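You operate a simulated robot arm through the tools that you are given. There is no shell and no other tool.

Carry out the task below with a simulated robot arm. There is one attempt and no reset: what you move stays moved.

Task
Shut the chiller, set the blue card's temperature, defrost it and clear the alarm once the air is cold.
Fine: put the blue card back in its pocket on the chiller door.

It is judged by the outcome, as a careful person would: the job done as asked, and still so three seconds after it is handed in. It fails if anything else is knocked over, pushed out of place, dropped, spilled or broken.

Robot
A 6-joint arm with a two-finger gripper, fixed in place. Base frame: the origin is at the foot of the arm, x ahead of it, y to its left, z up. Units: mm, rad, N and s.
Its first joint turns from -2.897 to 2.897 rad. Payload 2.45 kg.
The tool frame sits at the grasp point between the pads (the TCP): z along the fingers, y along the line on which they close. The tips reach 20 mm beyond it. The gripper opens to 140 mm. The gripper's body begins 168 mm behind the TCP.
Orientation is told as [roll, pitch, yaw] about the base's x, y, z axes, in that order, counted from this pose: with the fingers straight down and closing along the base's y, the tool's x points along the base's -x, its y along +y and its z along -z.

Tools
- The arm moves only by the tool drive_tool. Its argument "series" is a list of rows, each an object (a shift or turn left out is 0, a gripper value left out holds the last) with "linear": the shift along the tool's x, y, z in units of 100 mm (1.0 is 100 mm), a list of three; "angular": the turn, a rotation vector about the tool's x, y, z in units of 90 degrees (1.0 is 90 degrees), a list of three. In form: [{"linear": [dx, dy, dz], "angular": [ax, ay, az]}, ...]. A call has 1 to 20 rows; each row is the pose to reach, as a shift and turn from the pose commanded when the call began, along the tool's axes at that moment. "grip" is the closure, from 0 (fully open) to 1 (shut), set as the call begins (left out, the last holds). A call with a number of a shift or a turn outside -1 to 1 is refused whole. A row lasts 0.2 s, in which the tool goes at most 50 mm and 0.15 rad; a call with a longer step from one row to the next is refused whole, and so is a gripper value outside its range. Where a pose cannot be reached the arm comes as near as it can. A force on the tool above 40 N (or 10 N above the force at the start of the call, whichever is more), or a blocked arm, ends the call early, and 0.2 s more pass. The fingers move at their own pace (about 45 mm/s each) and stop on an object; they squeeze with about 34 N. The grip force told is the motor's: it shows also when the fingers shut on nothing. Time passes only in rows, and 0.2 s behind the last, so rows that repeat a pose let the fingers close. The reply holds the time, the measured pose of the TCP, the force on the tool along the base axes, the opening and the grip force, in the units named above and with some noise, with the torque about the TCP (base axes, N m) and any sound that the robot's microphone picked up.
- Cameras (640 x 400 px; columns grow to the right, rows downward): "scene" is fixed at [56.6, -648, 1731.2]; the picture's right is [0.79, -0.61, 0.00], its down [-0.27, -0.35, -0.90] and it looks along [0.55, 0.71, -0.44] (base axes); focal length 316 px, centre (320, 200). "wrist" rides on the gripper at [78, 11, -209] in the tool frame; the picture's right is [-0.14, 0.99, 0.00], its down [-0.92, -0.13, -0.37] and it looks along [-0.37, -0.05, 0.93] (tool axes); focal length 280 px, centre (320, 200).
- get_image(camera): a new picture of that camera. It takes no simulated time.
- locate(camera, pixels): there is no depth. For up to 12 entries [column, row, z] of the newest picture of that camera ("zoom" is the newest enlarged one), the place [x, y] in the base frame at which the ray of that pixel passes the height z, good to about 2 mm, but the place of the scene camera against the robot may be out by one fixed shift of up to 12 mm in any direction. It takes no simulated time.
- inspect(camera, box): a new picture of the part [left, top, right, bottom] of that camera's present view, enlarged. It takes no simulated time.
- job_done(): hands the job in; it is judged then, once.

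Open the gripper and draw the arm clear of the work before you hand the job in, unless the task says otherwise.

The tools are called after ">>>" as a command line: name --argument value ..., lists and objects as JSON in quotes. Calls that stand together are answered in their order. drive_tool: Moves the arm, as the interface text tells. Its arguments: {"type":"object","properties":{"series":{"type":"array","items":{"type":"object","properties":{"linear":{"type":"array","items":{"type":"number"}},"angular":{"type":"array","items":{"type":"number"}}}}},"grip":{"type":"number"}},"required":["series"]} The other tools are called the same way: get_image (camera) takes a picture; locate (camera, pixels) gives the place at which the rays of pixels pass given heights; inspect (camera, box) takes an enlarged picture of a part of a camera's view; job_done () hands the job in.

At the start:

```text
t: 0.0
tcp_pos: [563.3, 49.0, 1467.1]
ee_rot: [0.0, -0.001, -0.001]
force: [-0.2, -0.2, 0.7]
ft_torque: [0.01, -0.01, -0.01]
gripper_width: 140.0
grip_force: 0.1
```

scene: 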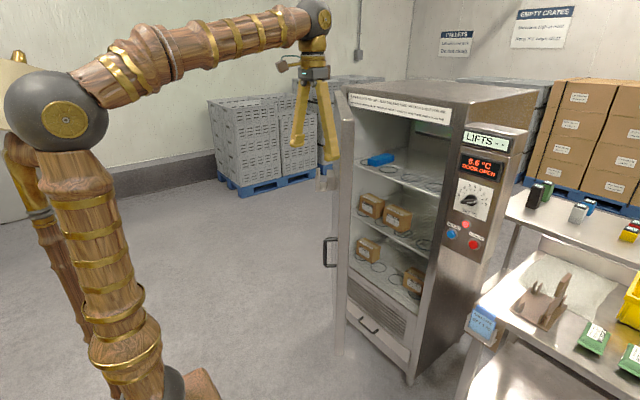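
wrist: 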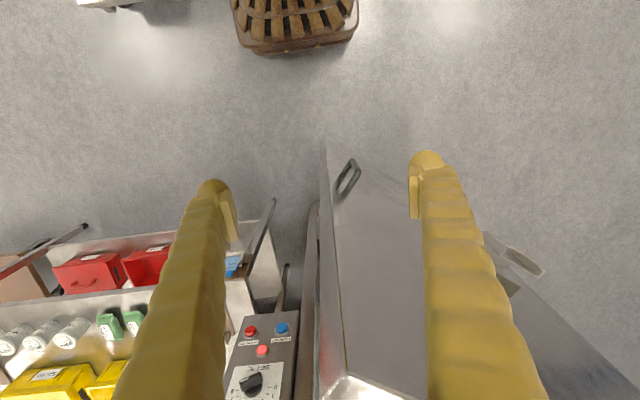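

I begin by looking closely at the chiller, its panel and the blue card in the scene picture.

>>> inspect --camera "scene" --box '[440, 120, 520, 270]'

>>> inspect --camera "scene" --box '[320, 70, 480, 170]'

>>> inspect --camera "scene" --box '[440, 260, 640, 385]'

>>> inspect --camera "wrist" --box '[200, 220, 320, 400]'

>>> inspect --camera "scene" --box '[310, 70, 450, 380]'

```text
2.67 times, centred on (480, 195) of scene
```

zoom: 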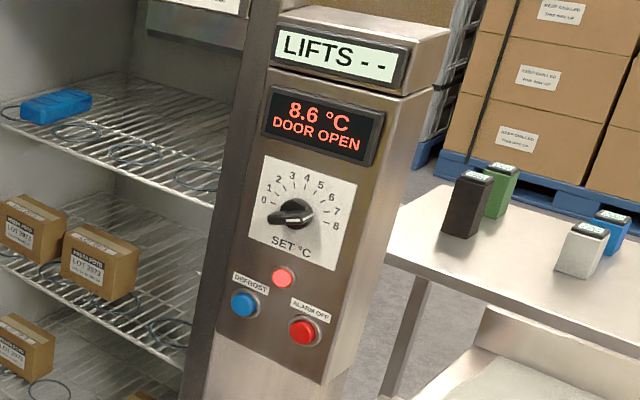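

```text
4.00 times, centred on (400, 120) of scene
```

zoom: 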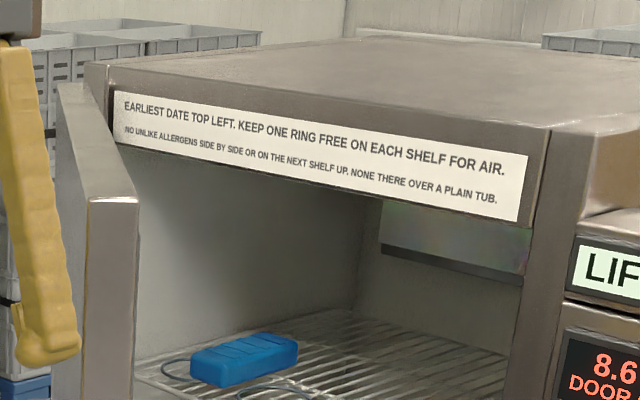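

```text
3.20 times, centred on (540, 322) of scene
```

zoom: 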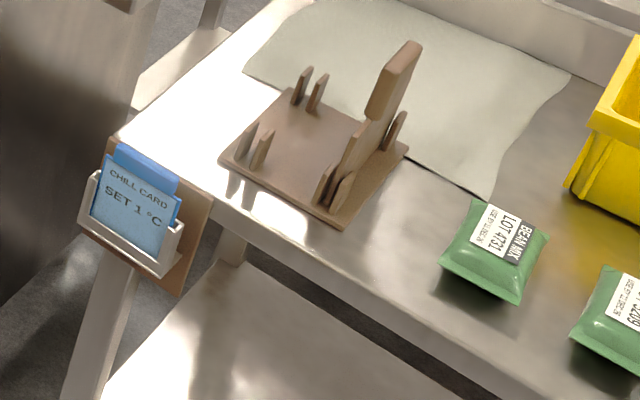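

```text
2.22 times, centred on (260, 310) of wrist
```

zoom: 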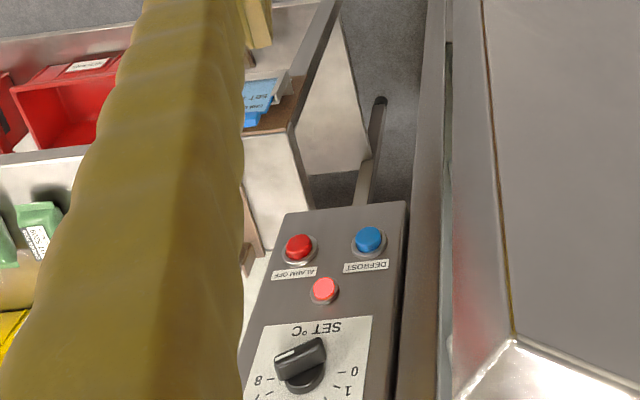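

```text
1.29 times, centred on (380, 225) of scene
```

zoom: 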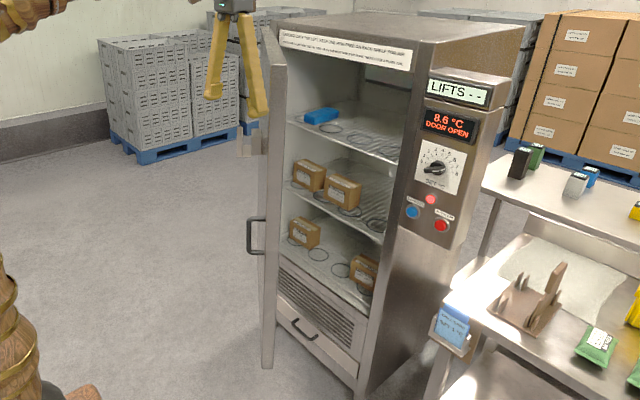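

I work out geometry: floor contact of the chiller, top corners, handle, panel parts; each queried at several heights.

>>> locate --camera "wrist" --pixels '[[347, 178, 700], [347, 178, 900], [252, 382, 900], [252, 382, 1100], [252, 330, 900], [282, 327, 900], [325, 145, 1200], [325, 145, 1000], [520, 262, 1000], [520, 262, 800], [235, 265, 800], [350, 380, 1200]]'

>>> get_image --camera "scene"

>>> locate --camera "scene" --pixels '[[408, 380, 0], [347, 322, 0], [470, 200, 900], [470, 200, 1100], [452, 233, 900], [474, 243, 900], [466, 223, 900], [330, 252, 700], [330, 252, 900], [345, 92, 1200], [470, 105, 1200], [536, 92, 1200]]'

```text
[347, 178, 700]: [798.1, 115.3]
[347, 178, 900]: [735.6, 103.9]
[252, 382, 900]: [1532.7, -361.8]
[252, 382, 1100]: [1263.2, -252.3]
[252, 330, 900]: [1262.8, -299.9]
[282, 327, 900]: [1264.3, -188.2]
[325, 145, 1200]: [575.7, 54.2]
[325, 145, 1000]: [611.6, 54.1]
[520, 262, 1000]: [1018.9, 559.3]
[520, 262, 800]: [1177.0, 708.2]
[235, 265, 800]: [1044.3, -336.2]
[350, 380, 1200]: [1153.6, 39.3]
```

```text
taken
```

scene: 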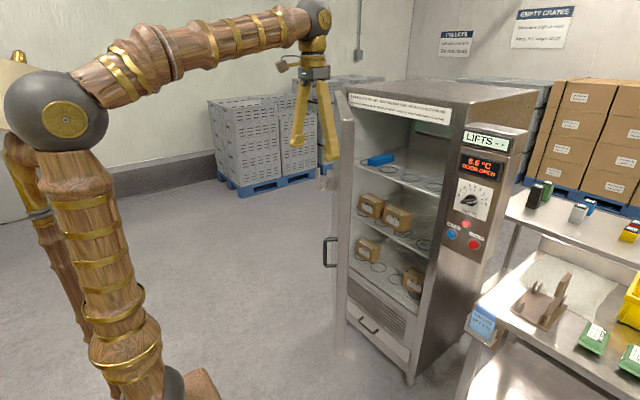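

```text
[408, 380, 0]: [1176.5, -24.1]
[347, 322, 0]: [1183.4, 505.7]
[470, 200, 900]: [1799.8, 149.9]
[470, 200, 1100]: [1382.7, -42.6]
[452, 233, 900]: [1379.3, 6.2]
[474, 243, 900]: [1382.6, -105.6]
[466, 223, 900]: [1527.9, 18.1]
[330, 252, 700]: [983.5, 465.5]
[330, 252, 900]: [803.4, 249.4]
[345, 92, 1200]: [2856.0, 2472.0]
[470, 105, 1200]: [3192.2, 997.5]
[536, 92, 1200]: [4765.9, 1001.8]
```

The door seems to stand about half open with its free edge near x≈720. I zoom into the wrist picture to see the door face, handle (347,178) and the odd item at (520,262).

>>> inspect --camera "wrist" --box '[300, 130, 640, 400]'

>>> inspect --camera "scene" --box '[270, 70, 400, 200]'

>>> inspect --camera "scene" --box '[310, 220, 420, 390]'

```text
1.48 times, centred on (470, 265) of wrist
```

zoom: 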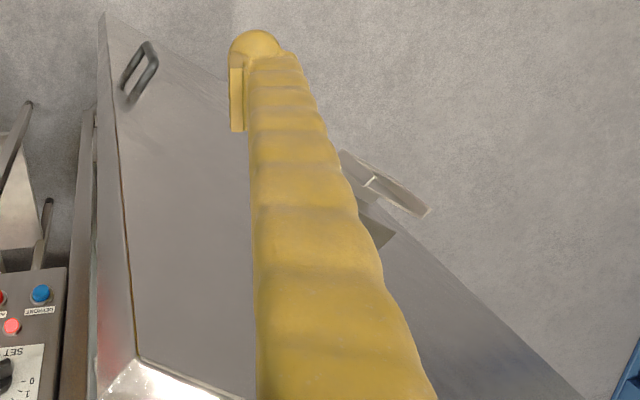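

```text
3.08 times, centred on (335, 135) of scene
```

zoom: 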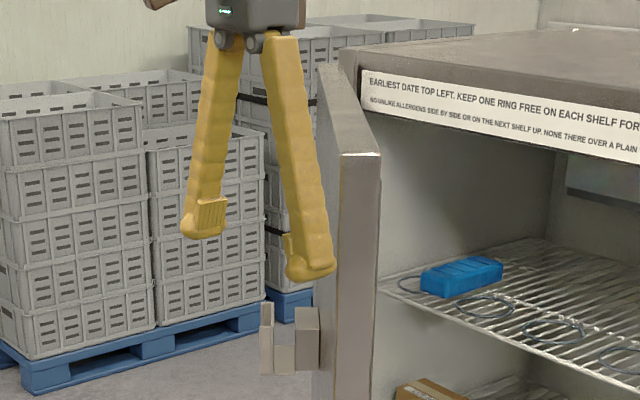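

```text
2.35 times, centred on (365, 305) of scene
```

zoom: 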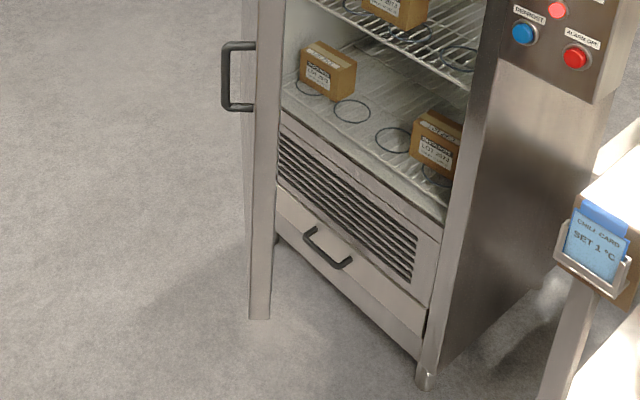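

The door's free top corner triangulates to about (680,54,1532), hinged near (1090,550), with the pocket on its outer (+y) face and the card in a holder at the bench. I close the gripper and move sideways to the outer side of the door.

>>> drive_tool --grip 1 --series '[{"linear": [0.1, 0.3, 0]}, {"linear": [0.2, 0.65, 0]}, {"linear": [0.2, 1.0, 0]}]'

>>> drive_tool --series '[{"linear": [0, 0.4, 0]}, {"linear": [0, 0.8, 0]}, {"linear": [0, 1.0, 0]}]'

```text
t: 0.8
tcp_pos: [543.8, 147.1, 1468.1]
ee_rot: [-0.001, -0.001, 0.0]
force: [-0.1, -0.4, -0.4]
ft_torque: [0.0, 0.01, 0.02]
gripper_width: 69.2
grip_force: 0.0
```

```text
t: 1.6
tcp_pos: [543.3, 246.3, 1468.2]
ee_rot: [0.001, -0.001, 0.0]
force: [0.3, -0.1, 0.2]
ft_torque: [0.03, -0.05, -0.02]
gripper_width: 0.0
grip_force: 3.2
```

The arm is at (543,246,1468) with the gripper shut. I turn the tool forward (about tool y by −90°) while moving 100 mm ahead and 80 mm down, still clear of the door.

>>> drive_tool --series '[{"linear": [-0.09, 0, 0.07], "angular": [0, -0.09, 0]}, {"linear": [-0.18, 0, 0.14], "angular": [0, -0.18, 0]}, {"linear": [-0.27, 0, 0.21], "angular": [0, -0.27, 0]}, {"linear": [-0.36, 0, 0.28], "angular": [0, -0.36, 0]}, {"linear": [-0.45, 0, 0.35], "angular": [0, -0.45, 0]}, {"linear": [-0.54, 0, 0.42], "angular": [0, -0.54, 0]}, {"linear": [-0.63, 0, 0.49], "angular": [0, -0.63, 0]}, {"linear": [-0.72, 0, 0.56], "angular": [0, -0.72, 0]}, {"linear": [-0.81, 0, 0.63], "angular": [0, -0.81, 0]}, {"linear": [-0.9, 0, 0.7], "angular": [0, -0.9, 0]}, {"linear": [-1.0, 0, 0.8], "angular": [0, -0.95, 0]}, {"linear": [-1.0, 0, 0.8], "angular": [0, -1.0, 0]}]'

>>> get_image --camera "scene"

>>> get_image --camera "wrist"

```text
t: 4.2
tcp_pos: [644.9, 247.1, 1388.0]
ee_rot: [2.865, -1.568, -2.866]
force: [0.7, 0.8, -0.2]
ft_torque: [0.0, -0.02, -0.04]
gripper_width: 0.2
grip_force: 29.6
```

```text
taken
```

scene: 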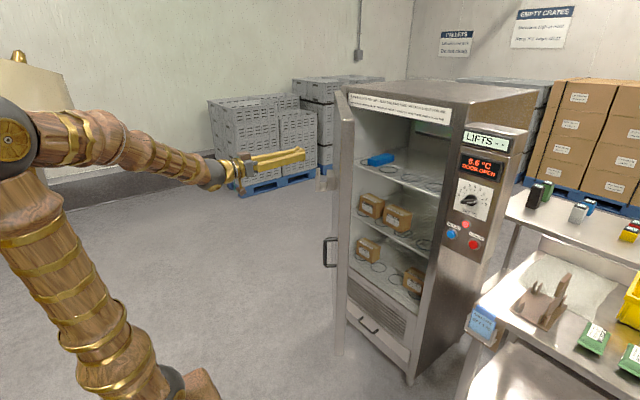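

```text
taken
```

wrist: 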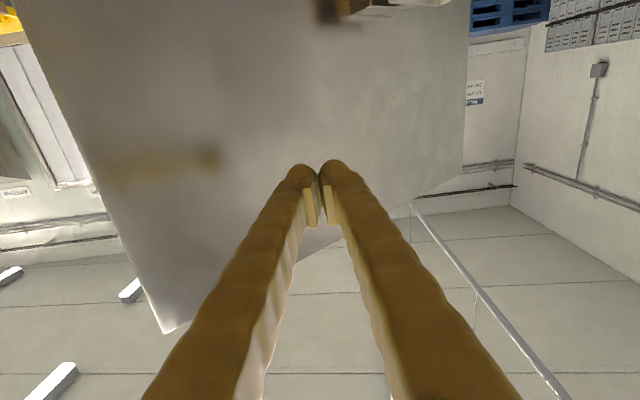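

Tool now points ahead; the wrist picture (upside-down) shows the door's outer face with pocket at its top (320–450,0–20). I shift 50 mm to −y and go forward to start pushing well away from pocket and handle.

>>> drive_tool --series '[{"linear": [0.15, -0.2, 0.2]}, {"linear": [0.3, -0.4, 0.4]}, {"linear": [0.4, -0.5, 0.6]}, {"linear": [0.4, -0.5, 0.8]}, {"linear": [0.4, -0.5, 0.9]}]'

>>> drive_tool --series '[{"linear": [0, 0, 0.15]}, {"linear": [0, 0, 0.3]}, {"linear": [0, 0, 0.45]}, {"linear": [0, 0, 0.6]}, {"linear": [0, 0, 0.75]}, {"linear": [0, 0, 0.9]}]'

```text
t: 5.4
tcp_pos: [734.3, 197.1, 1348.7]
ee_rot: [-2.471, -1.569, 2.469]
force: [0.1, -0.2, 0.2]
ft_torque: [0.0, 0.02, -0.01]
gripper_width: 0.0
grip_force: 29.5
```

```text
t: 6.8
tcp_pos: [825.4, 198.4, 1348.1]
ee_rot: [-2.978, -1.57, 2.976]
force: [-0.1, -0.4, -0.1]
ft_torque: [-0.03, -0.02, 0.03]
gripper_width: 0.0
grip_force: 29.6
```

>>> get_image --camera "scene"

>>> get_image --camera "wrist"

```text
taken
```

scene: 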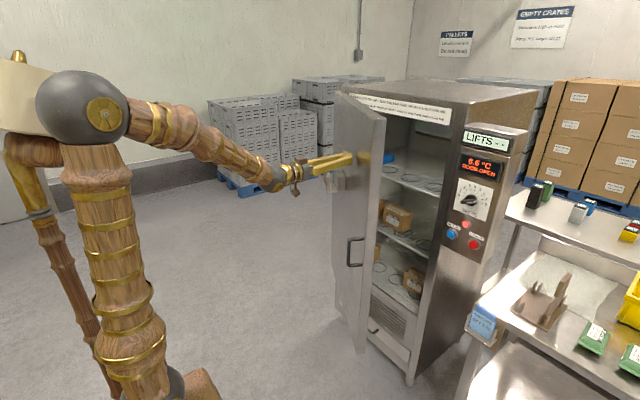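

```text
taken
```

wrist: 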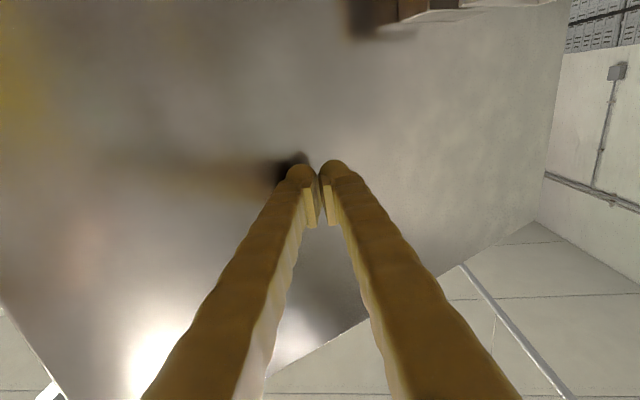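

The door is swinging with hardly any force. I continue pushing forward, steadily.

>>> drive_tool --series '[{"linear": [0, 0, 0.15]}, {"linear": [0, 0, 0.3]}, {"linear": [0, 0, 0.45]}, {"linear": [0, 0, 0.6]}, {"linear": [0, 0, 0.75]}, {"linear": [0, 0, 0.9]}]'

>>> drive_tool --series '[{"linear": [0, 0, 0.12]}, {"linear": [0, 0, 0.24]}, {"linear": [0, 0, 0.36]}, {"linear": [0, 0, 0.48]}, {"linear": [0, 0, 0.6]}]'

>>> get_image --camera "scene"

```text
t: 8.2
tcp_pos: [913.5, 197.9, 1347.8]
ee_rot: [-0.021, -1.571, 0.022]
force: [-0.1, 0.0, -0.1]
ft_torque: [0.0, -0.02, 0.02]
gripper_width: 0.0
grip_force: 29.3
```

```text
t: 9.4
tcp_pos: [973.8, 198.5, 1348.1]
ee_rot: [-0.494, -1.572, 0.493]
force: [-0.2, -0.1, 1.1]
ft_torque: [-0.01, 0.04, -0.01]
gripper_width: 0.1
grip_force: 29.3
```

```text
taken
```

scene: 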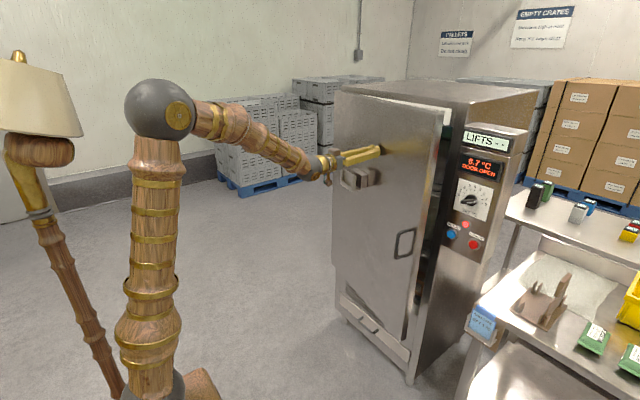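

The door is nearly closed (still a gap at (440,110)). I keep pushing in small steps.

>>> drive_tool --series '[{"linear": [0, 0, 0.08]}, {"linear": [0, 0, 0.16]}, {"linear": [0, 0, 0.24]}, {"linear": [0, 0, 0.32]}, {"linear": [0, 0, 0.4]}, {"linear": [0, 0, 0.48]}, {"linear": [0, 0, 0.56]}, {"linear": [0, 0, 0.64]}, {"linear": [0, 0, 0.72]}, {"linear": [0, 0, 0.8]}]'

>>> get_image --camera "scene"

```text
t: 11.6
tcp_pos: [1051.9, 198.3, 1348.3]
ee_rot: [-0.053, -1.571, 0.051]
force: [-26.7, -2.6, -3.1]
ft_torque: [-0.01, 0.03, -0.09]
gripper_width: 6.1
grip_force: 29.3
```

```text
taken
```

scene: 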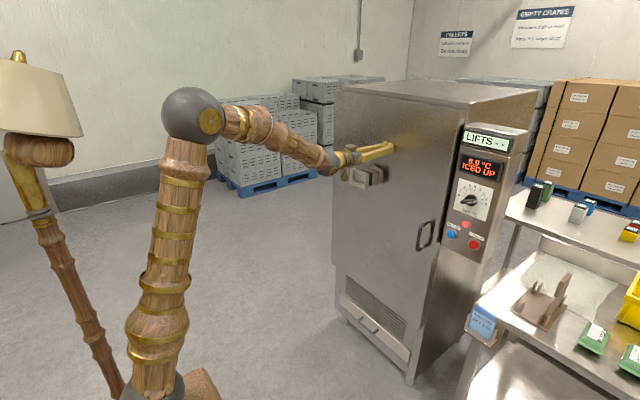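

Force −27 N and the display now reads "6.9 °C ICED UP", so the door is shut at outer face x≈1072. I back away and check that it stays shut.

>>> drive_tool --series '[{"linear": [0, 0, -0.2]}, {"linear": [0, 0, -0.5]}, {"linear": [0, 0, -0.9]}]'

>>> drive_tool --series '[{"linear": [0, -0.3, -0.3]}, {"linear": [0, -0.65, -0.6]}, {"linear": [0, -1.0, -0.8]}]'

>>> drive_tool --series '[{"linear": [0, -0.4, -0.2]}, {"linear": [0, -0.8, -0.2]}, {"linear": [0, -1.0, -0.2]}]'

>>> drive_tool --series '[{"linear": [0.1, -0.4, 0]}, {"linear": [0.3, -0.8, 0]}, {"linear": [0.5, -1.0, 0]}]'

>>> get_image --camera "scene"

>>> get_image --camera "wrist"

>>> inspect --camera "scene" --box '[440, 120, 520, 270]'

```text
t: 12.4
tcp_pos: [963.0, 196.8, 1347.6]
ee_rot: [-0.277, -1.571, 0.272]
force: [-0.6, 0.9, 0.0]
ft_torque: [-0.01, -0.03, 0.0]
gripper_width: 0.0
grip_force: 30.0
```

```text
t: 13.2
tcp_pos: [882.7, 99.1, 1345.8]
ee_rot: [0.146, -1.571, -0.143]
force: [0.6, -0.1, -0.3]
ft_torque: [0.0, -0.02, -0.01]
gripper_width: 0.0
grip_force: 29.3
```

```text
t: 14.0
tcp_pos: [856.4, 58.0, 1339.0]
ee_rot: [-0.023, -1.561, -0.015]
force: [0.4, 0.4, 0.0]
ft_torque: [0.01, 0.01, -0.01]
gripper_width: 0.2
grip_force: 29.8
out of reach, approached as far as the arm can: row 1, 2, 3
```

```text
t: 14.8
tcp_pos: [855.9, 20.6, 1289.6]
ee_rot: [1.503, -1.497, -1.599]
force: [0.1, 0.5, 0.3]
ft_torque: [0.0, 0.13, 0.02]
gripper_width: 0.4
grip_force: 29.5
out of reach, approached as far as the arm can: row 1, 2, 3
```

```text
taken
```

scene: 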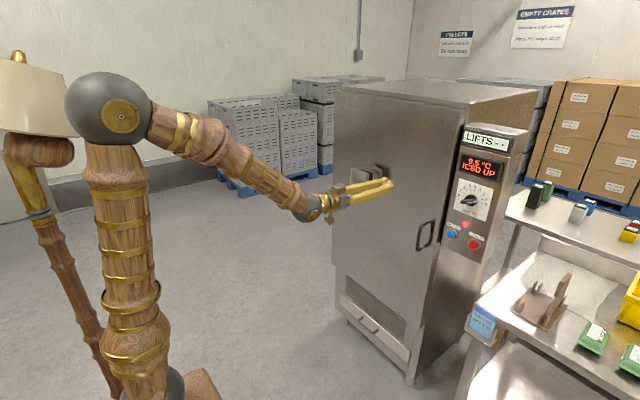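

```text
taken
```

wrist: 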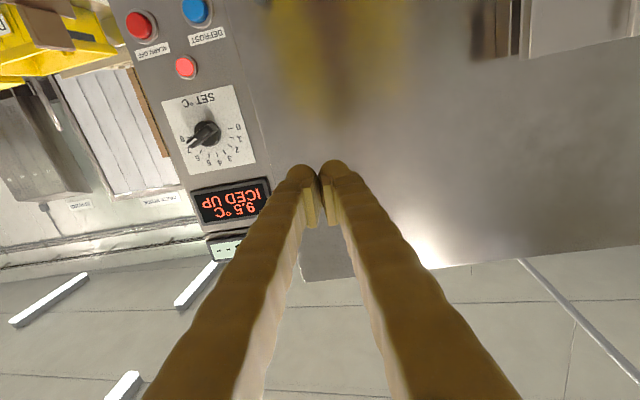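

```text
2.67 times, centred on (480, 195) of scene
```

zoom: 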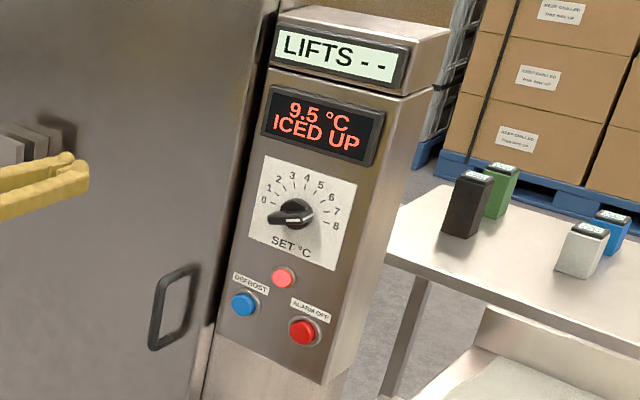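

The display reads "9.5 °C ICED UP" with the door shut. The move to −y was blocked by a wrist limit, so I turn the tool back down here, then will re-approach from the −y side.

>>> drive_tool --series '[{"linear": [-0.09, 0.04, -0.09], "angular": [0, 0.08, 0]}, {"linear": [-0.18, 0.08, -0.18], "angular": [0, 0.16, 0]}, {"linear": [-0.27, 0.12, -0.27], "angular": [0, 0.24, 0]}, {"linear": [-0.36, 0.16, -0.36], "angular": [0, 0.32, 0]}, {"linear": [-0.45, 0.2, -0.45], "angular": [0, 0.4, 0]}, {"linear": [-0.54, 0.24, -0.54], "angular": [0, 0.48, 0]}, {"linear": [-0.63, 0.28, -0.63], "angular": [0, 0.56, 0]}, {"linear": [-0.72, 0.32, -0.72], "angular": [0, 0.64, 0]}, {"linear": [-0.81, 0.36, -0.81], "angular": [0, 0.72, 0]}, {"linear": [-0.9, 0.4, -0.9], "angular": [0, 0.8, 0]}, {"linear": [-1.0, 0.4, -1.0], "angular": [0, 0.88, 0]}, {"linear": [-1.0, 0.4, -1.0], "angular": [0, 0.96, 0]}, {"linear": [-1.0, 0.4, -1.0], "angular": [0, 1.0, 0]}]'

```text
t: 17.6
tcp_pos: [759.0, 63.0, 1396.8]
ee_rot: [0.073, 0.008, -0.095]
force: [-0.6, -0.3, -0.5]
ft_torque: [-0.02, -0.08, 0.02]
gripper_width: 0.1
grip_force: 29.4
out of reach, approached as far as the arm can: row 3, 4, 5
```

Tool is down again at (759,63,1397). I move toward −y and back, correcting the small tilt.

>>> drive_tool --series '[{"linear": [0.2, -0.35, 0], "angular": [0.02, 0, -0.02]}, {"linear": [0.4, -0.7, 0], "angular": [0.046, -0.005, -0.06]}, {"linear": [0.5, -1.0, 0], "angular": [0.046, -0.005, -0.06]}]'

>>> drive_tool --series '[{"linear": [0.2, -0.4, 0]}, {"linear": [0.4, -0.8, 0]}, {"linear": [0.5, -1.0, 0]}]'

>>> drive_tool --series '[{"linear": [0, -0.4, 0]}, {"linear": [0, -0.8, 0]}, {"linear": [0, -1.0, 0]}]'

>>> get_image --camera "wrist"

>>> get_image --camera "scene"

```text
t: 18.4
tcp_pos: [700.3, -30.0, 1389.7]
ee_rot: [0.0, -0.004, -0.002]
force: [0.3, 0.3, -0.2]
ft_torque: [0.0, 0.03, 0.0]
gripper_width: 0.0
grip_force: 29.7
```

```text
t: 19.2
tcp_pos: [650.2, -131.1, 1389.7]
ee_rot: [-0.001, -0.002, -0.002]
force: [-0.4, 0.0, -0.5]
ft_torque: [0.0, 0.02, 0.02]
gripper_width: 0.0
grip_force: 29.3
```

```text
t: 20.0
tcp_pos: [649.2, -230.4, 1388.7]
ee_rot: [0.001, -0.004, -0.002]
force: [-0.7, -0.9, 0.2]
ft_torque: [0.0, -0.04, 0.02]
gripper_width: 0.1
grip_force: 29.8
```

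```text
taken
```

wrist: 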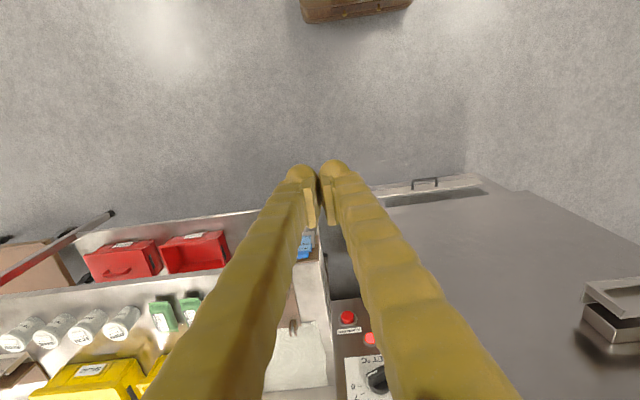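

```text
taken
```

scene: 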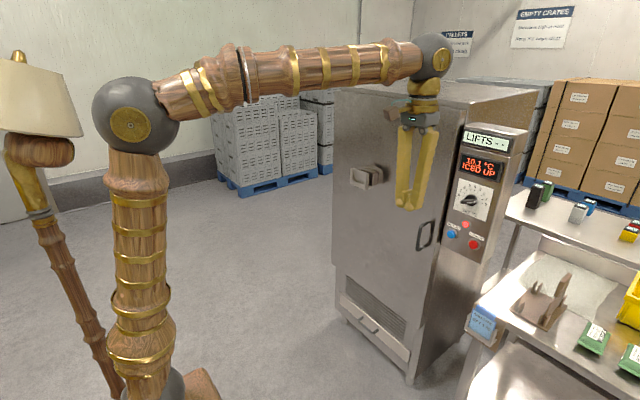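

Display now "10.1 °C ICED UP". I turn the tool forward from this side, moving to about (749,−230,1290).

>>> drive_tool --series '[{"linear": [-0.09, 0, 0.08], "angular": [0, -0.09, 0]}, {"linear": [-0.18, 0, 0.16], "angular": [0, -0.18, 0]}, {"linear": [-0.27, 0, 0.24], "angular": [0, -0.27, 0]}, {"linear": [-0.36, 0, 0.32], "angular": [0, -0.36, 0]}, {"linear": [-0.45, 0, 0.4], "angular": [0, -0.45, 0]}, {"linear": [-0.54, 0, 0.5], "angular": [0, -0.54, 0]}, {"linear": [-0.63, 0, 0.6], "angular": [0, -0.63, 0]}, {"linear": [-0.72, 0, 0.7], "angular": [0, -0.72, 0]}, {"linear": [-0.81, 0, 0.8], "angular": [0, -0.81, 0]}, {"linear": [-0.9, 0, 0.9], "angular": [0, -0.9, 0]}, {"linear": [-1.0, 0, 1.0], "angular": [0, -0.95, 0]}, {"linear": [-1.0, 0, 1.0], "angular": [0, -1.0, 0]}]'

>>> get_image --camera "wrist"

>>> get_image --camera "scene"

```text
t: 22.6
tcp_pos: [747.8, -230.6, 1290.0]
ee_rot: [-3.065, -1.567, 3.063]
force: [-0.3, 0.4, 1.1]
ft_torque: [0.02, -0.02, 0.0]
gripper_width: 0.0
grip_force: 29.2
```

```text
taken
```

wrist: 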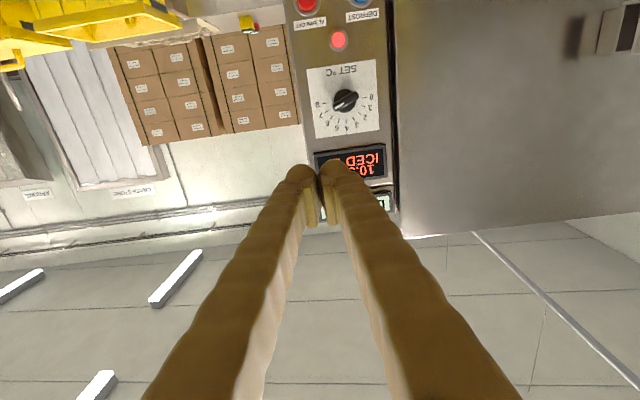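

```text
taken
```

scene: 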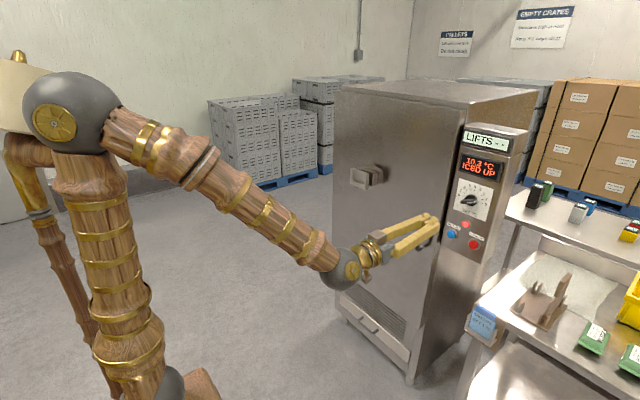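

Reached. Now I zoom on the knob at about (345,100) of the wrist view to read its pointer.

>>> inspect --camera "wrist" --box '[290, 0, 400, 150]'

>>> inspect --camera "scene" --box '[450, 170, 498, 200]'

>>> inspect --camera "scene" --box '[450, 170, 498, 226]'

```text
2.67 times, centred on (345, 75) of wrist
```

zoom: 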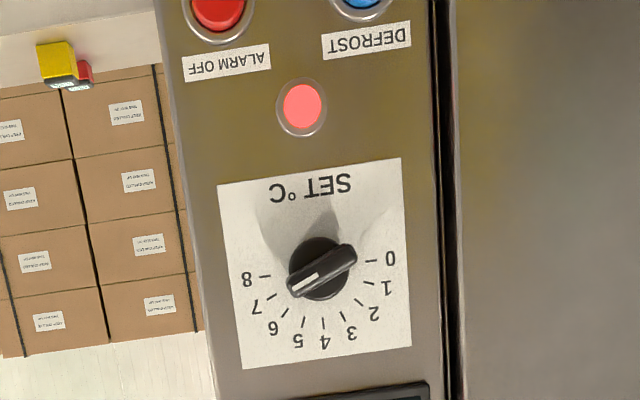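

```text
13.33 times, centred on (474, 185) of scene
```

zoom: 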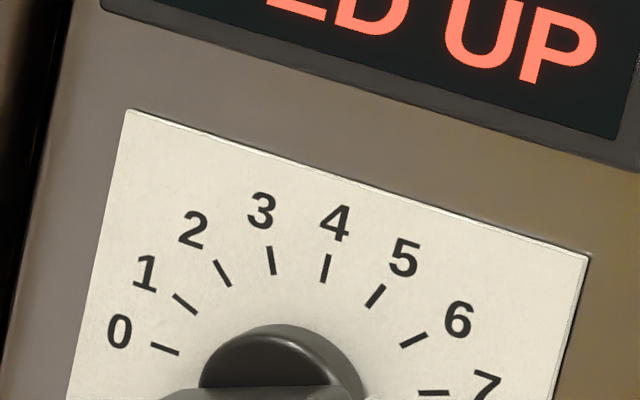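

```text
7.14 times, centred on (474, 198) of scene
```

zoom: 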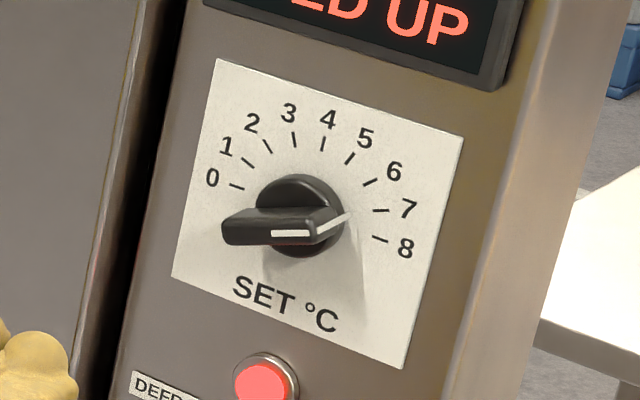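

The knob's white end points near 7 (knob centre ≈ (1082,−175,1242)); the card says 1, i.e. 135° counter-clockwise. I open to ~70 mm, roll the tool +67.5° so the fingers straddle the knob's bar, and line up.

>>> drive_tool --grip 0.5 --series '[{"linear": [0.06, 0.07, 0.12], "angular": [0, 0, 0.09]}, {"linear": [0.12, 0.14, 0.24], "angular": [0, 0, 0.18]}, {"linear": [0.18, 0.21, 0.36], "angular": [0, 0, 0.27]}, {"linear": [0.24, 0.28, 0.48], "angular": [0, 0, 0.36]}, {"linear": [0.3, 0.35, 0.6], "angular": [0, 0, 0.45]}, {"linear": [0.36, 0.42, 0.72], "angular": [0, 0, 0.54]}, {"linear": [0.42, 0.49, 0.84], "angular": [0, 0, 0.63]}, {"linear": [0.48, 0.55, 0.95], "angular": [0, 0, 0.72]}, {"linear": [0.48, 0.55, 1.0], "angular": [0, 0, 0.75]}]'

>>> get_image --camera "wrist"

>>> inspect --camera "scene" --box '[400, 130, 520, 270]'

```text
t: 24.6
tcp_pos: [849.3, -174.8, 1241.5]
ee_rot: [1.573, -0.392, -1.574]
force: [-0.4, -0.2, -0.6]
ft_torque: [0.03, 0.01, 0.01]
gripper_width: 70.0
grip_force: 0.0
```

```text
taken
```

wrist: 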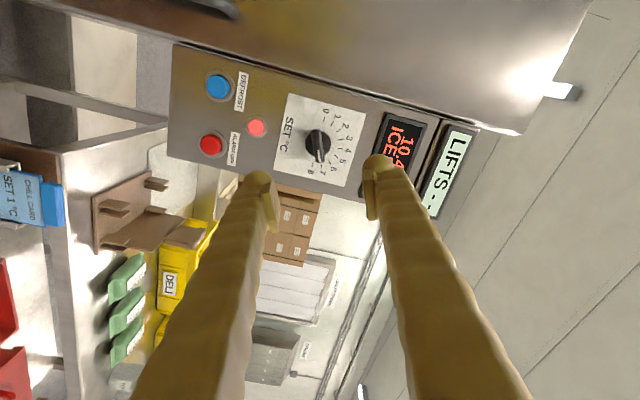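

```text
2.86 times, centred on (460, 200) of scene
```

zoom: 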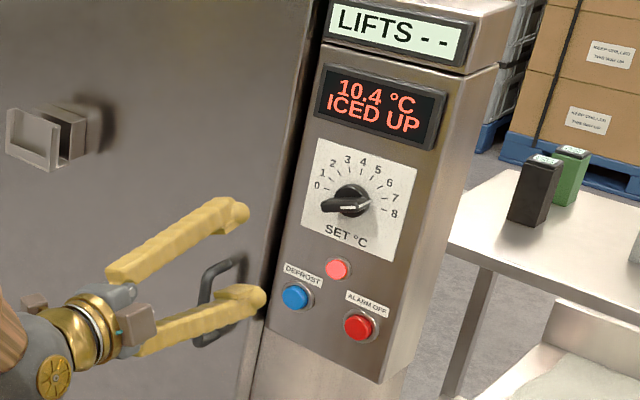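

The knob is at about (318,146), bar parallel to the fingers' width as wanted. I advance 100 mm and measure again.

>>> drive_tool --series '[{"linear": [0, 0, 0.35]}, {"linear": [-0.03, -0.02, 0.7]}, {"linear": [-0.05, -0.02, 1.0]}]'

>>> drive_tool --series '[{"linear": [0, 0, 0.2]}, {"linear": [0, 0, 0.4]}, {"linear": [0, 0, 0.6]}]'

>>> get_image --camera "wrist"

>>> inspect --camera "scene" --box '[430, 130, 520, 260]'

```text
t: 25.4
tcp_pos: [950.1, -181.4, 1241.9]
ee_rot: [1.573, -0.393, -1.573]
force: [0.3, 0.2, 0.4]
ft_torque: [0.02, 0.0, 0.03]
gripper_width: 70.1
grip_force: 0.0
```

```text
t: 26.2
tcp_pos: [1010.6, -182.3, 1243.3]
ee_rot: [1.577, -0.391, -1.575]
force: [0.6, -0.4, 0.3]
ft_torque: [0.0, -0.01, 0.03]
gripper_width: 69.9
grip_force: 0.0
```

```text
taken
```

wrist: 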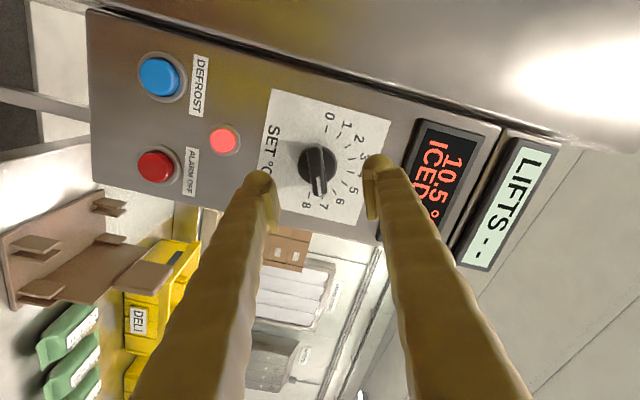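

```text
3.08 times, centred on (475, 195) of scene
```

zoom: 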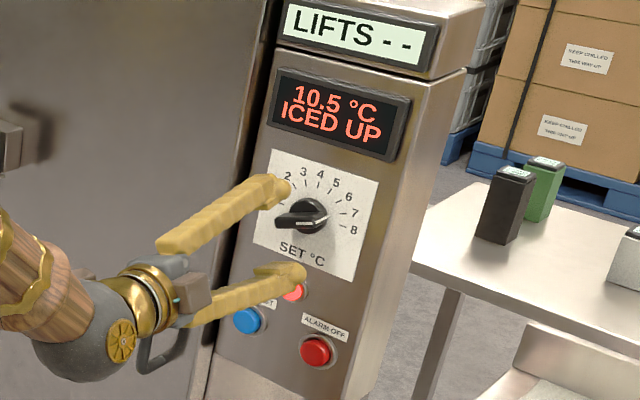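

Knob centre shows at (316,168), about 3 mm off in tool y; I correct that and advance 55 mm gently so tips straddle the bar.

>>> drive_tool --series '[{"linear": [0, -0.03, 0.15]}, {"linear": [0, -0.03, 0.3]}, {"linear": [0, -0.03, 0.4]}, {"linear": [0, -0.03, 0.5]}, {"linear": [0, -0.03, 0.55]}]'

>>> get_image --camera "wrist"

>>> inspect --camera "scene" --box '[440, 160, 500, 220]'

```text
t: 27.4
tcp_pos: [1063.6, -183.3, 1241.3]
ee_rot: [1.573, -0.394, -1.574]
force: [0.1, -0.4, 0.4]
ft_torque: [-0.03, -0.03, 0.01]
gripper_width: 70.2
grip_force: 0.1
```

```text
taken
```

wrist: 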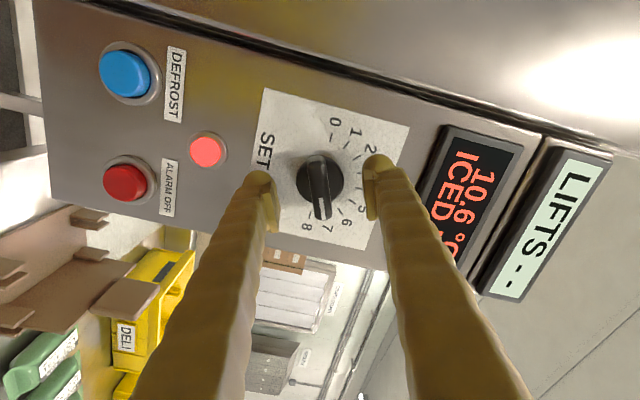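

```text
6.67 times, centred on (470, 190) of scene
```

zoom: 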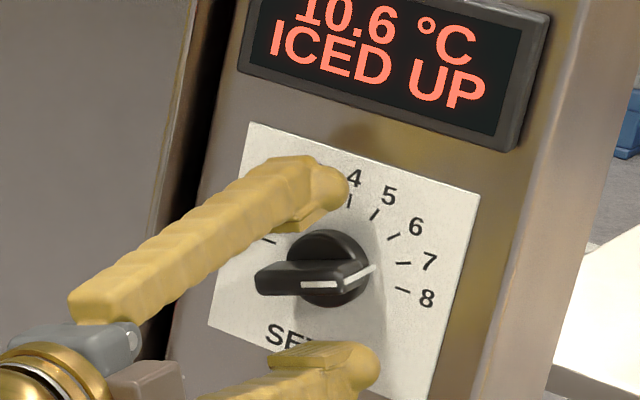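

Tips straddle the knob. I creep 10 mm further, watching force, then close.

>>> drive_tool --series '[{"linear": [0, 0, 0.03]}, {"linear": [0, 0, 0.06]}, {"linear": [0, 0, 0.1]}]'

>>> drive_tool --grip 1 --series '[{"linear": [0, 0, 0]}, {"linear": [0, 0, 0]}, {"linear": [0, 0, 0]}, {"linear": [0, 0, 0]}]'

>>> get_image --camera "wrist"

>>> inspect --camera "scene" --box '[440, 160, 500, 220]'

```text
t: 28.2
tcp_pos: [1074.5, -183.7, 1241.0]
ee_rot: [1.576, -0.394, -1.574]
force: [-0.8, -0.5, 0.5]
ft_torque: [-0.02, 0.07, -0.01]
gripper_width: 69.9
grip_force: 0.2
```

```text
t: 29.2
tcp_pos: [1075.0, -183.0, 1241.1]
ee_rot: [1.575, -0.394, -1.575]
force: [3.9, 2.5, 4.6]
ft_torque: [0.02, -0.05, 0.06]
gripper_width: 40.5
grip_force: 45.4
```

```text
taken
```

wrist: 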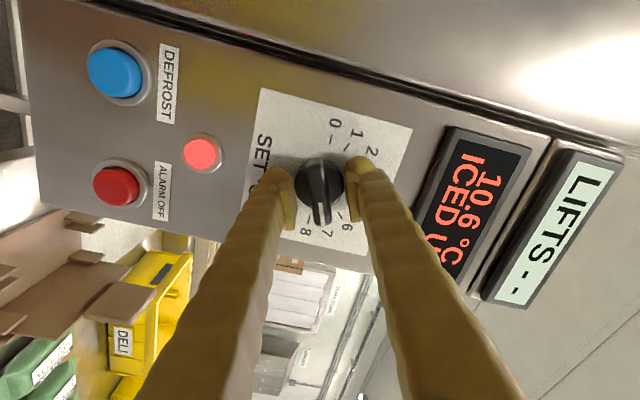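

```text
6.67 times, centred on (470, 190) of scene
```

zoom: 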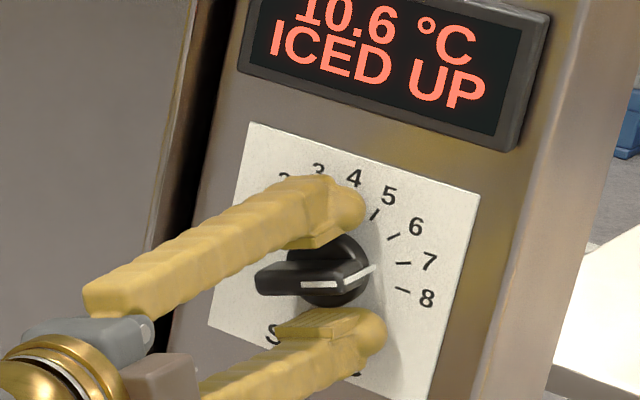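

The fingers closed at 40 mm on the round base of the knob rather than the bar. I reopen, back off 12 mm and grip the bar itself.

>>> drive_tool --grip 0.55 --series '[{"linear": [0, 0, 0]}, {"linear": [0, 0, 0]}, {"linear": [0, 0, -0.06]}, {"linear": [0, 0, -0.13]}]'

>>> drive_tool --grip 1 --series '[{"linear": [0, 0, 0]}, {"linear": [0, 0, 0]}, {"linear": [0, 0, 0]}, {"linear": [0, 0, 0]}, {"linear": [0, 0, 0]}]'

>>> inspect --camera "scene" --box '[440, 160, 500, 220]'

>>> get_image --camera "wrist"

```text
t: 30.2
tcp_pos: [1063.1, -183.3, 1240.0]
ee_rot: [1.574, -0.394, -1.575]
force: [-0.5, -0.3, -0.4]
ft_torque: [0.02, -0.02, -0.01]
gripper_width: 63.1
grip_force: 0.1
```

```text
t: 31.4
tcp_pos: [1061.3, -182.3, 1241.2]
ee_rot: [1.577, -0.391, -1.574]
force: [6.7, 5.6, 8.6]
ft_torque: [0.01, -0.06, 0.08]
gripper_width: 14.3
grip_force: 40.5
```

```text
6.67 times, centred on (470, 190) of scene
```

zoom: 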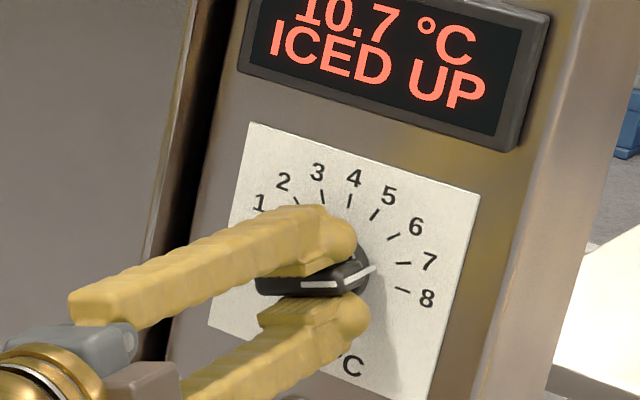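

```text
taken
```

wrist: 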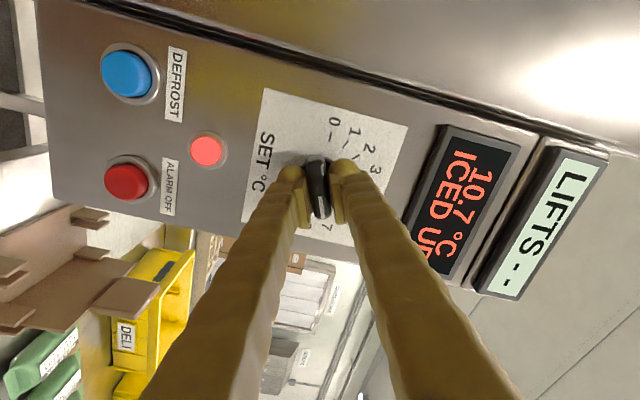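

The bar is gripped (14.3 mm). I rotate it counter-clockwise by 67.5° first, with a 1 mm re-centring.

>>> drive_tool --series '[{"linear": [0, 0.01, 0], "angular": [0, 0, -0.08]}, {"linear": [0, 0.01, 0], "angular": [0, 0, -0.16]}, {"linear": [0, 0.01, 0], "angular": [0, 0, -0.24]}, {"linear": [0, 0.01, 0], "angular": [0, 0, -0.32]}, {"linear": [0, 0.01, 0], "angular": [0, 0, -0.4]}, {"linear": [0, 0.01, 0], "angular": [0, 0, -0.48]}, {"linear": [0, 0.01, 0], "angular": [0, 0, -0.56]}, {"linear": [0, 0.01, 0], "angular": [0, 0, -0.64]}, {"linear": [0, 0.01, 0], "angular": [0, 0, -0.72]}, {"linear": [0, 0.01, 0], "angular": [0, 0, -0.75]}]'

>>> inspect --camera "scene" --box '[440, 160, 500, 220]'

```text
t: 32.8
tcp_pos: [1062.1, -180.8, 1242.3]
ee_rot: [1.586, -1.1, -1.583]
force: [-20.5, 5.6, 2.8]
ft_torque: [0.01, -0.23, -0.03]
gripper_width: 13.8
grip_force: 40.4
stopped in row 6: the force on the tool passed its limit at 42 N (the readings are from after the stop); the commanded pose is now the measured one
```

```text
6.67 times, centred on (470, 190) of scene
```

zoom: 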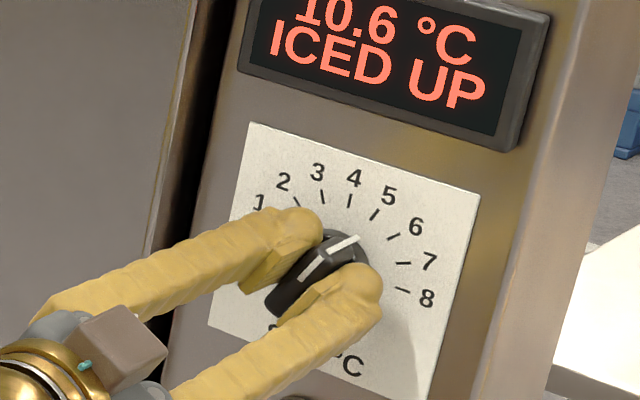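

The knob is turning (now around 5–6) but an axial push of −20 N built up; I ease back 4 mm and continue the rotation.

>>> drive_tool --series '[{"linear": [0, 0, -0.02]}, {"linear": [0, 0, -0.04]}]'

```text
t: 33.4
tcp_pos: [1059.5, -181.7, 1243.6]
ee_rot: [1.583, -1.1, -1.581]
force: [28.3, 7.3, 4.1]
ft_torque: [0.0, -0.07, 0.02]
gripper_width: 13.9
grip_force: 40.6
```

Now it pulls +28 N; about 2 mm forward is neutral. I set that and turn more slowly.

>>> drive_tool --series '[{"linear": [0, 0, 0.02]}, {"linear": [0, 0, 0.02]}]'

>>> drive_tool --series '[{"linear": [0, 0, 0], "angular": [0, 0, -0.04]}, {"linear": [0, 0, 0], "angular": [0, 0, -0.08]}, {"linear": [0, 0, 0], "angular": [0, 0, -0.12]}, {"linear": [0, 0, 0], "angular": [0, 0, -0.16]}, {"linear": [0, 0, 0], "angular": [0, 0, -0.2]}, {"linear": [0, 0, 0], "angular": [0, 0, -0.24]}]'

```text
t: 34.0
tcp_pos: [1059.6, -181.4, 1242.9]
ee_rot: [1.584, -1.1, -1.582]
force: [-28.5, 17.5, 3.1]
ft_torque: [0.02, -0.03, 0.18]
gripper_width: 14.2
grip_force: 40.4
```

```text
t: 35.4
tcp_pos: [1060.3, -179.3, 1243.5]
ee_rot: [1.647, -1.476, -1.648]
force: [-5.5, 28.3, 13.7]
ft_torque: [0.11, -0.22, 0.28]
gripper_width: 14.2
grip_force: 40.2
```

Knob follows; lateral force +28 N in y says my axis is ~2 mm off. I shift +2 mm in y, 1 mm up, and continue.

>>> drive_tool --series '[{"linear": [-0.01, 0.02, 0]}, {"linear": [-0.01, 0.025, 0]}]'

>>> inspect --camera "scene" --box '[440, 160, 500, 220]'

>>> get_image --camera "wrist"

```text
t: 36.0
tcp_pos: [1060.2, -178.3, 1244.4]
ee_rot: [1.627, -1.475, -1.626]
force: [11.6, 3.6, 9.2]
ft_torque: [0.03, -0.1, 0.04]
gripper_width: 13.7
grip_force: 40.2
```

```text
6.67 times, centred on (470, 190) of scene
```

zoom: 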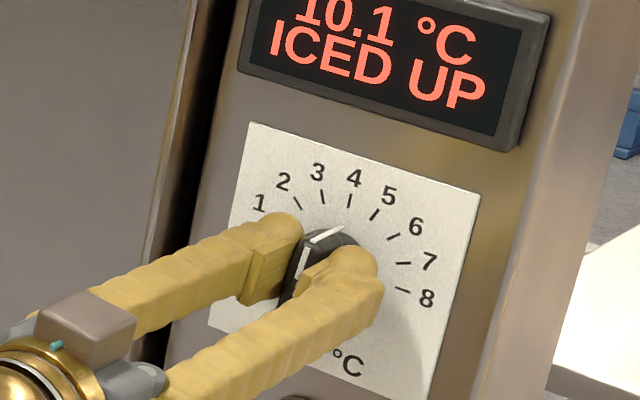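

```text
taken
```

wrist: 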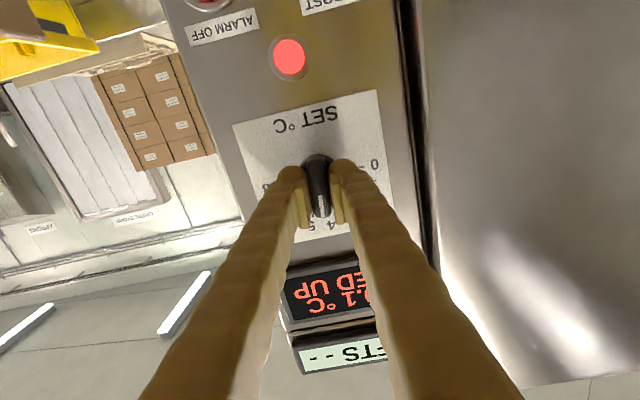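

Knob is near 4 now. I continue turning in small steps (−29° this time) and check the forces.

>>> drive_tool --series '[{"angular": [0, 0, -0.04]}, {"angular": [0, 0, -0.08]}, {"angular": [0, 0, -0.12]}, {"angular": [0, 0, -0.16]}, {"angular": [0, 0, -0.2]}, {"angular": [0, 0, -0.24]}, {"angular": [0, 0, -0.28]}, {"angular": [0, 0, -0.32]}]'

```text
t: 37.1
tcp_pos: [1059.2, -179.2, 1244.9]
ee_rot: [-1.535, -1.404, 1.554]
force: [-5.6, 6.6, 0.4]
ft_torque: [0.04, 0.09, 0.06]
gripper_width: 14.0
grip_force: 40.5
out of reach, approached as far as the arm can: row 5
stopped in row 5: the force on the tool passed its limit at 55 N (the readings are from after the stop); the commanded pose is now the measured one
```

The arm hit a wrist-roll limit at about −10° of roll. I release, back off, and will roll the tool +180° to regrip from the other side.

>>> drive_tool --grip 0.5 --series '[{"linear": [0, 0, 0]}, {"linear": [0, 0, 0]}, {"linear": [0, 0, 0]}, {"linear": [0, 0, -0.2]}, {"linear": [0, 0, -0.5]}]'

>>> inspect --camera "scene" --box '[440, 160, 500, 220]'

>>> get_image --camera "wrist"

```text
t: 38.3
tcp_pos: [1009.3, -180.2, 1244.6]
ee_rot: [-1.533, -1.403, 1.553]
force: [0.2, -0.7, -0.4]
ft_torque: [-0.02, -0.03, -0.01]
gripper_width: 70.0
grip_force: 0.1
```

```text
6.67 times, centred on (470, 190) of scene
```

zoom: 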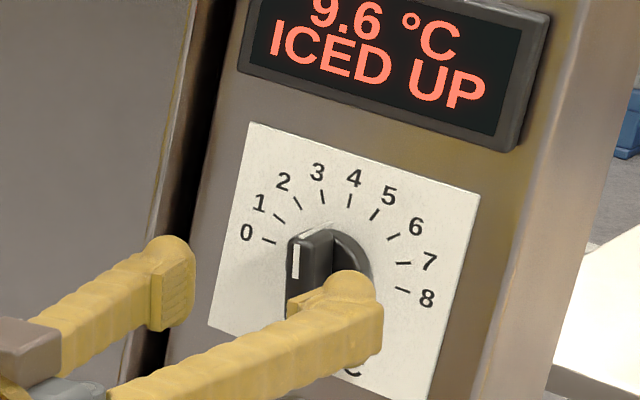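

```text
taken
```

wrist: 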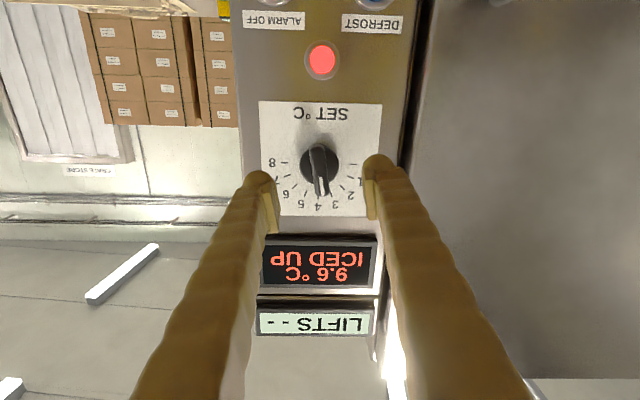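

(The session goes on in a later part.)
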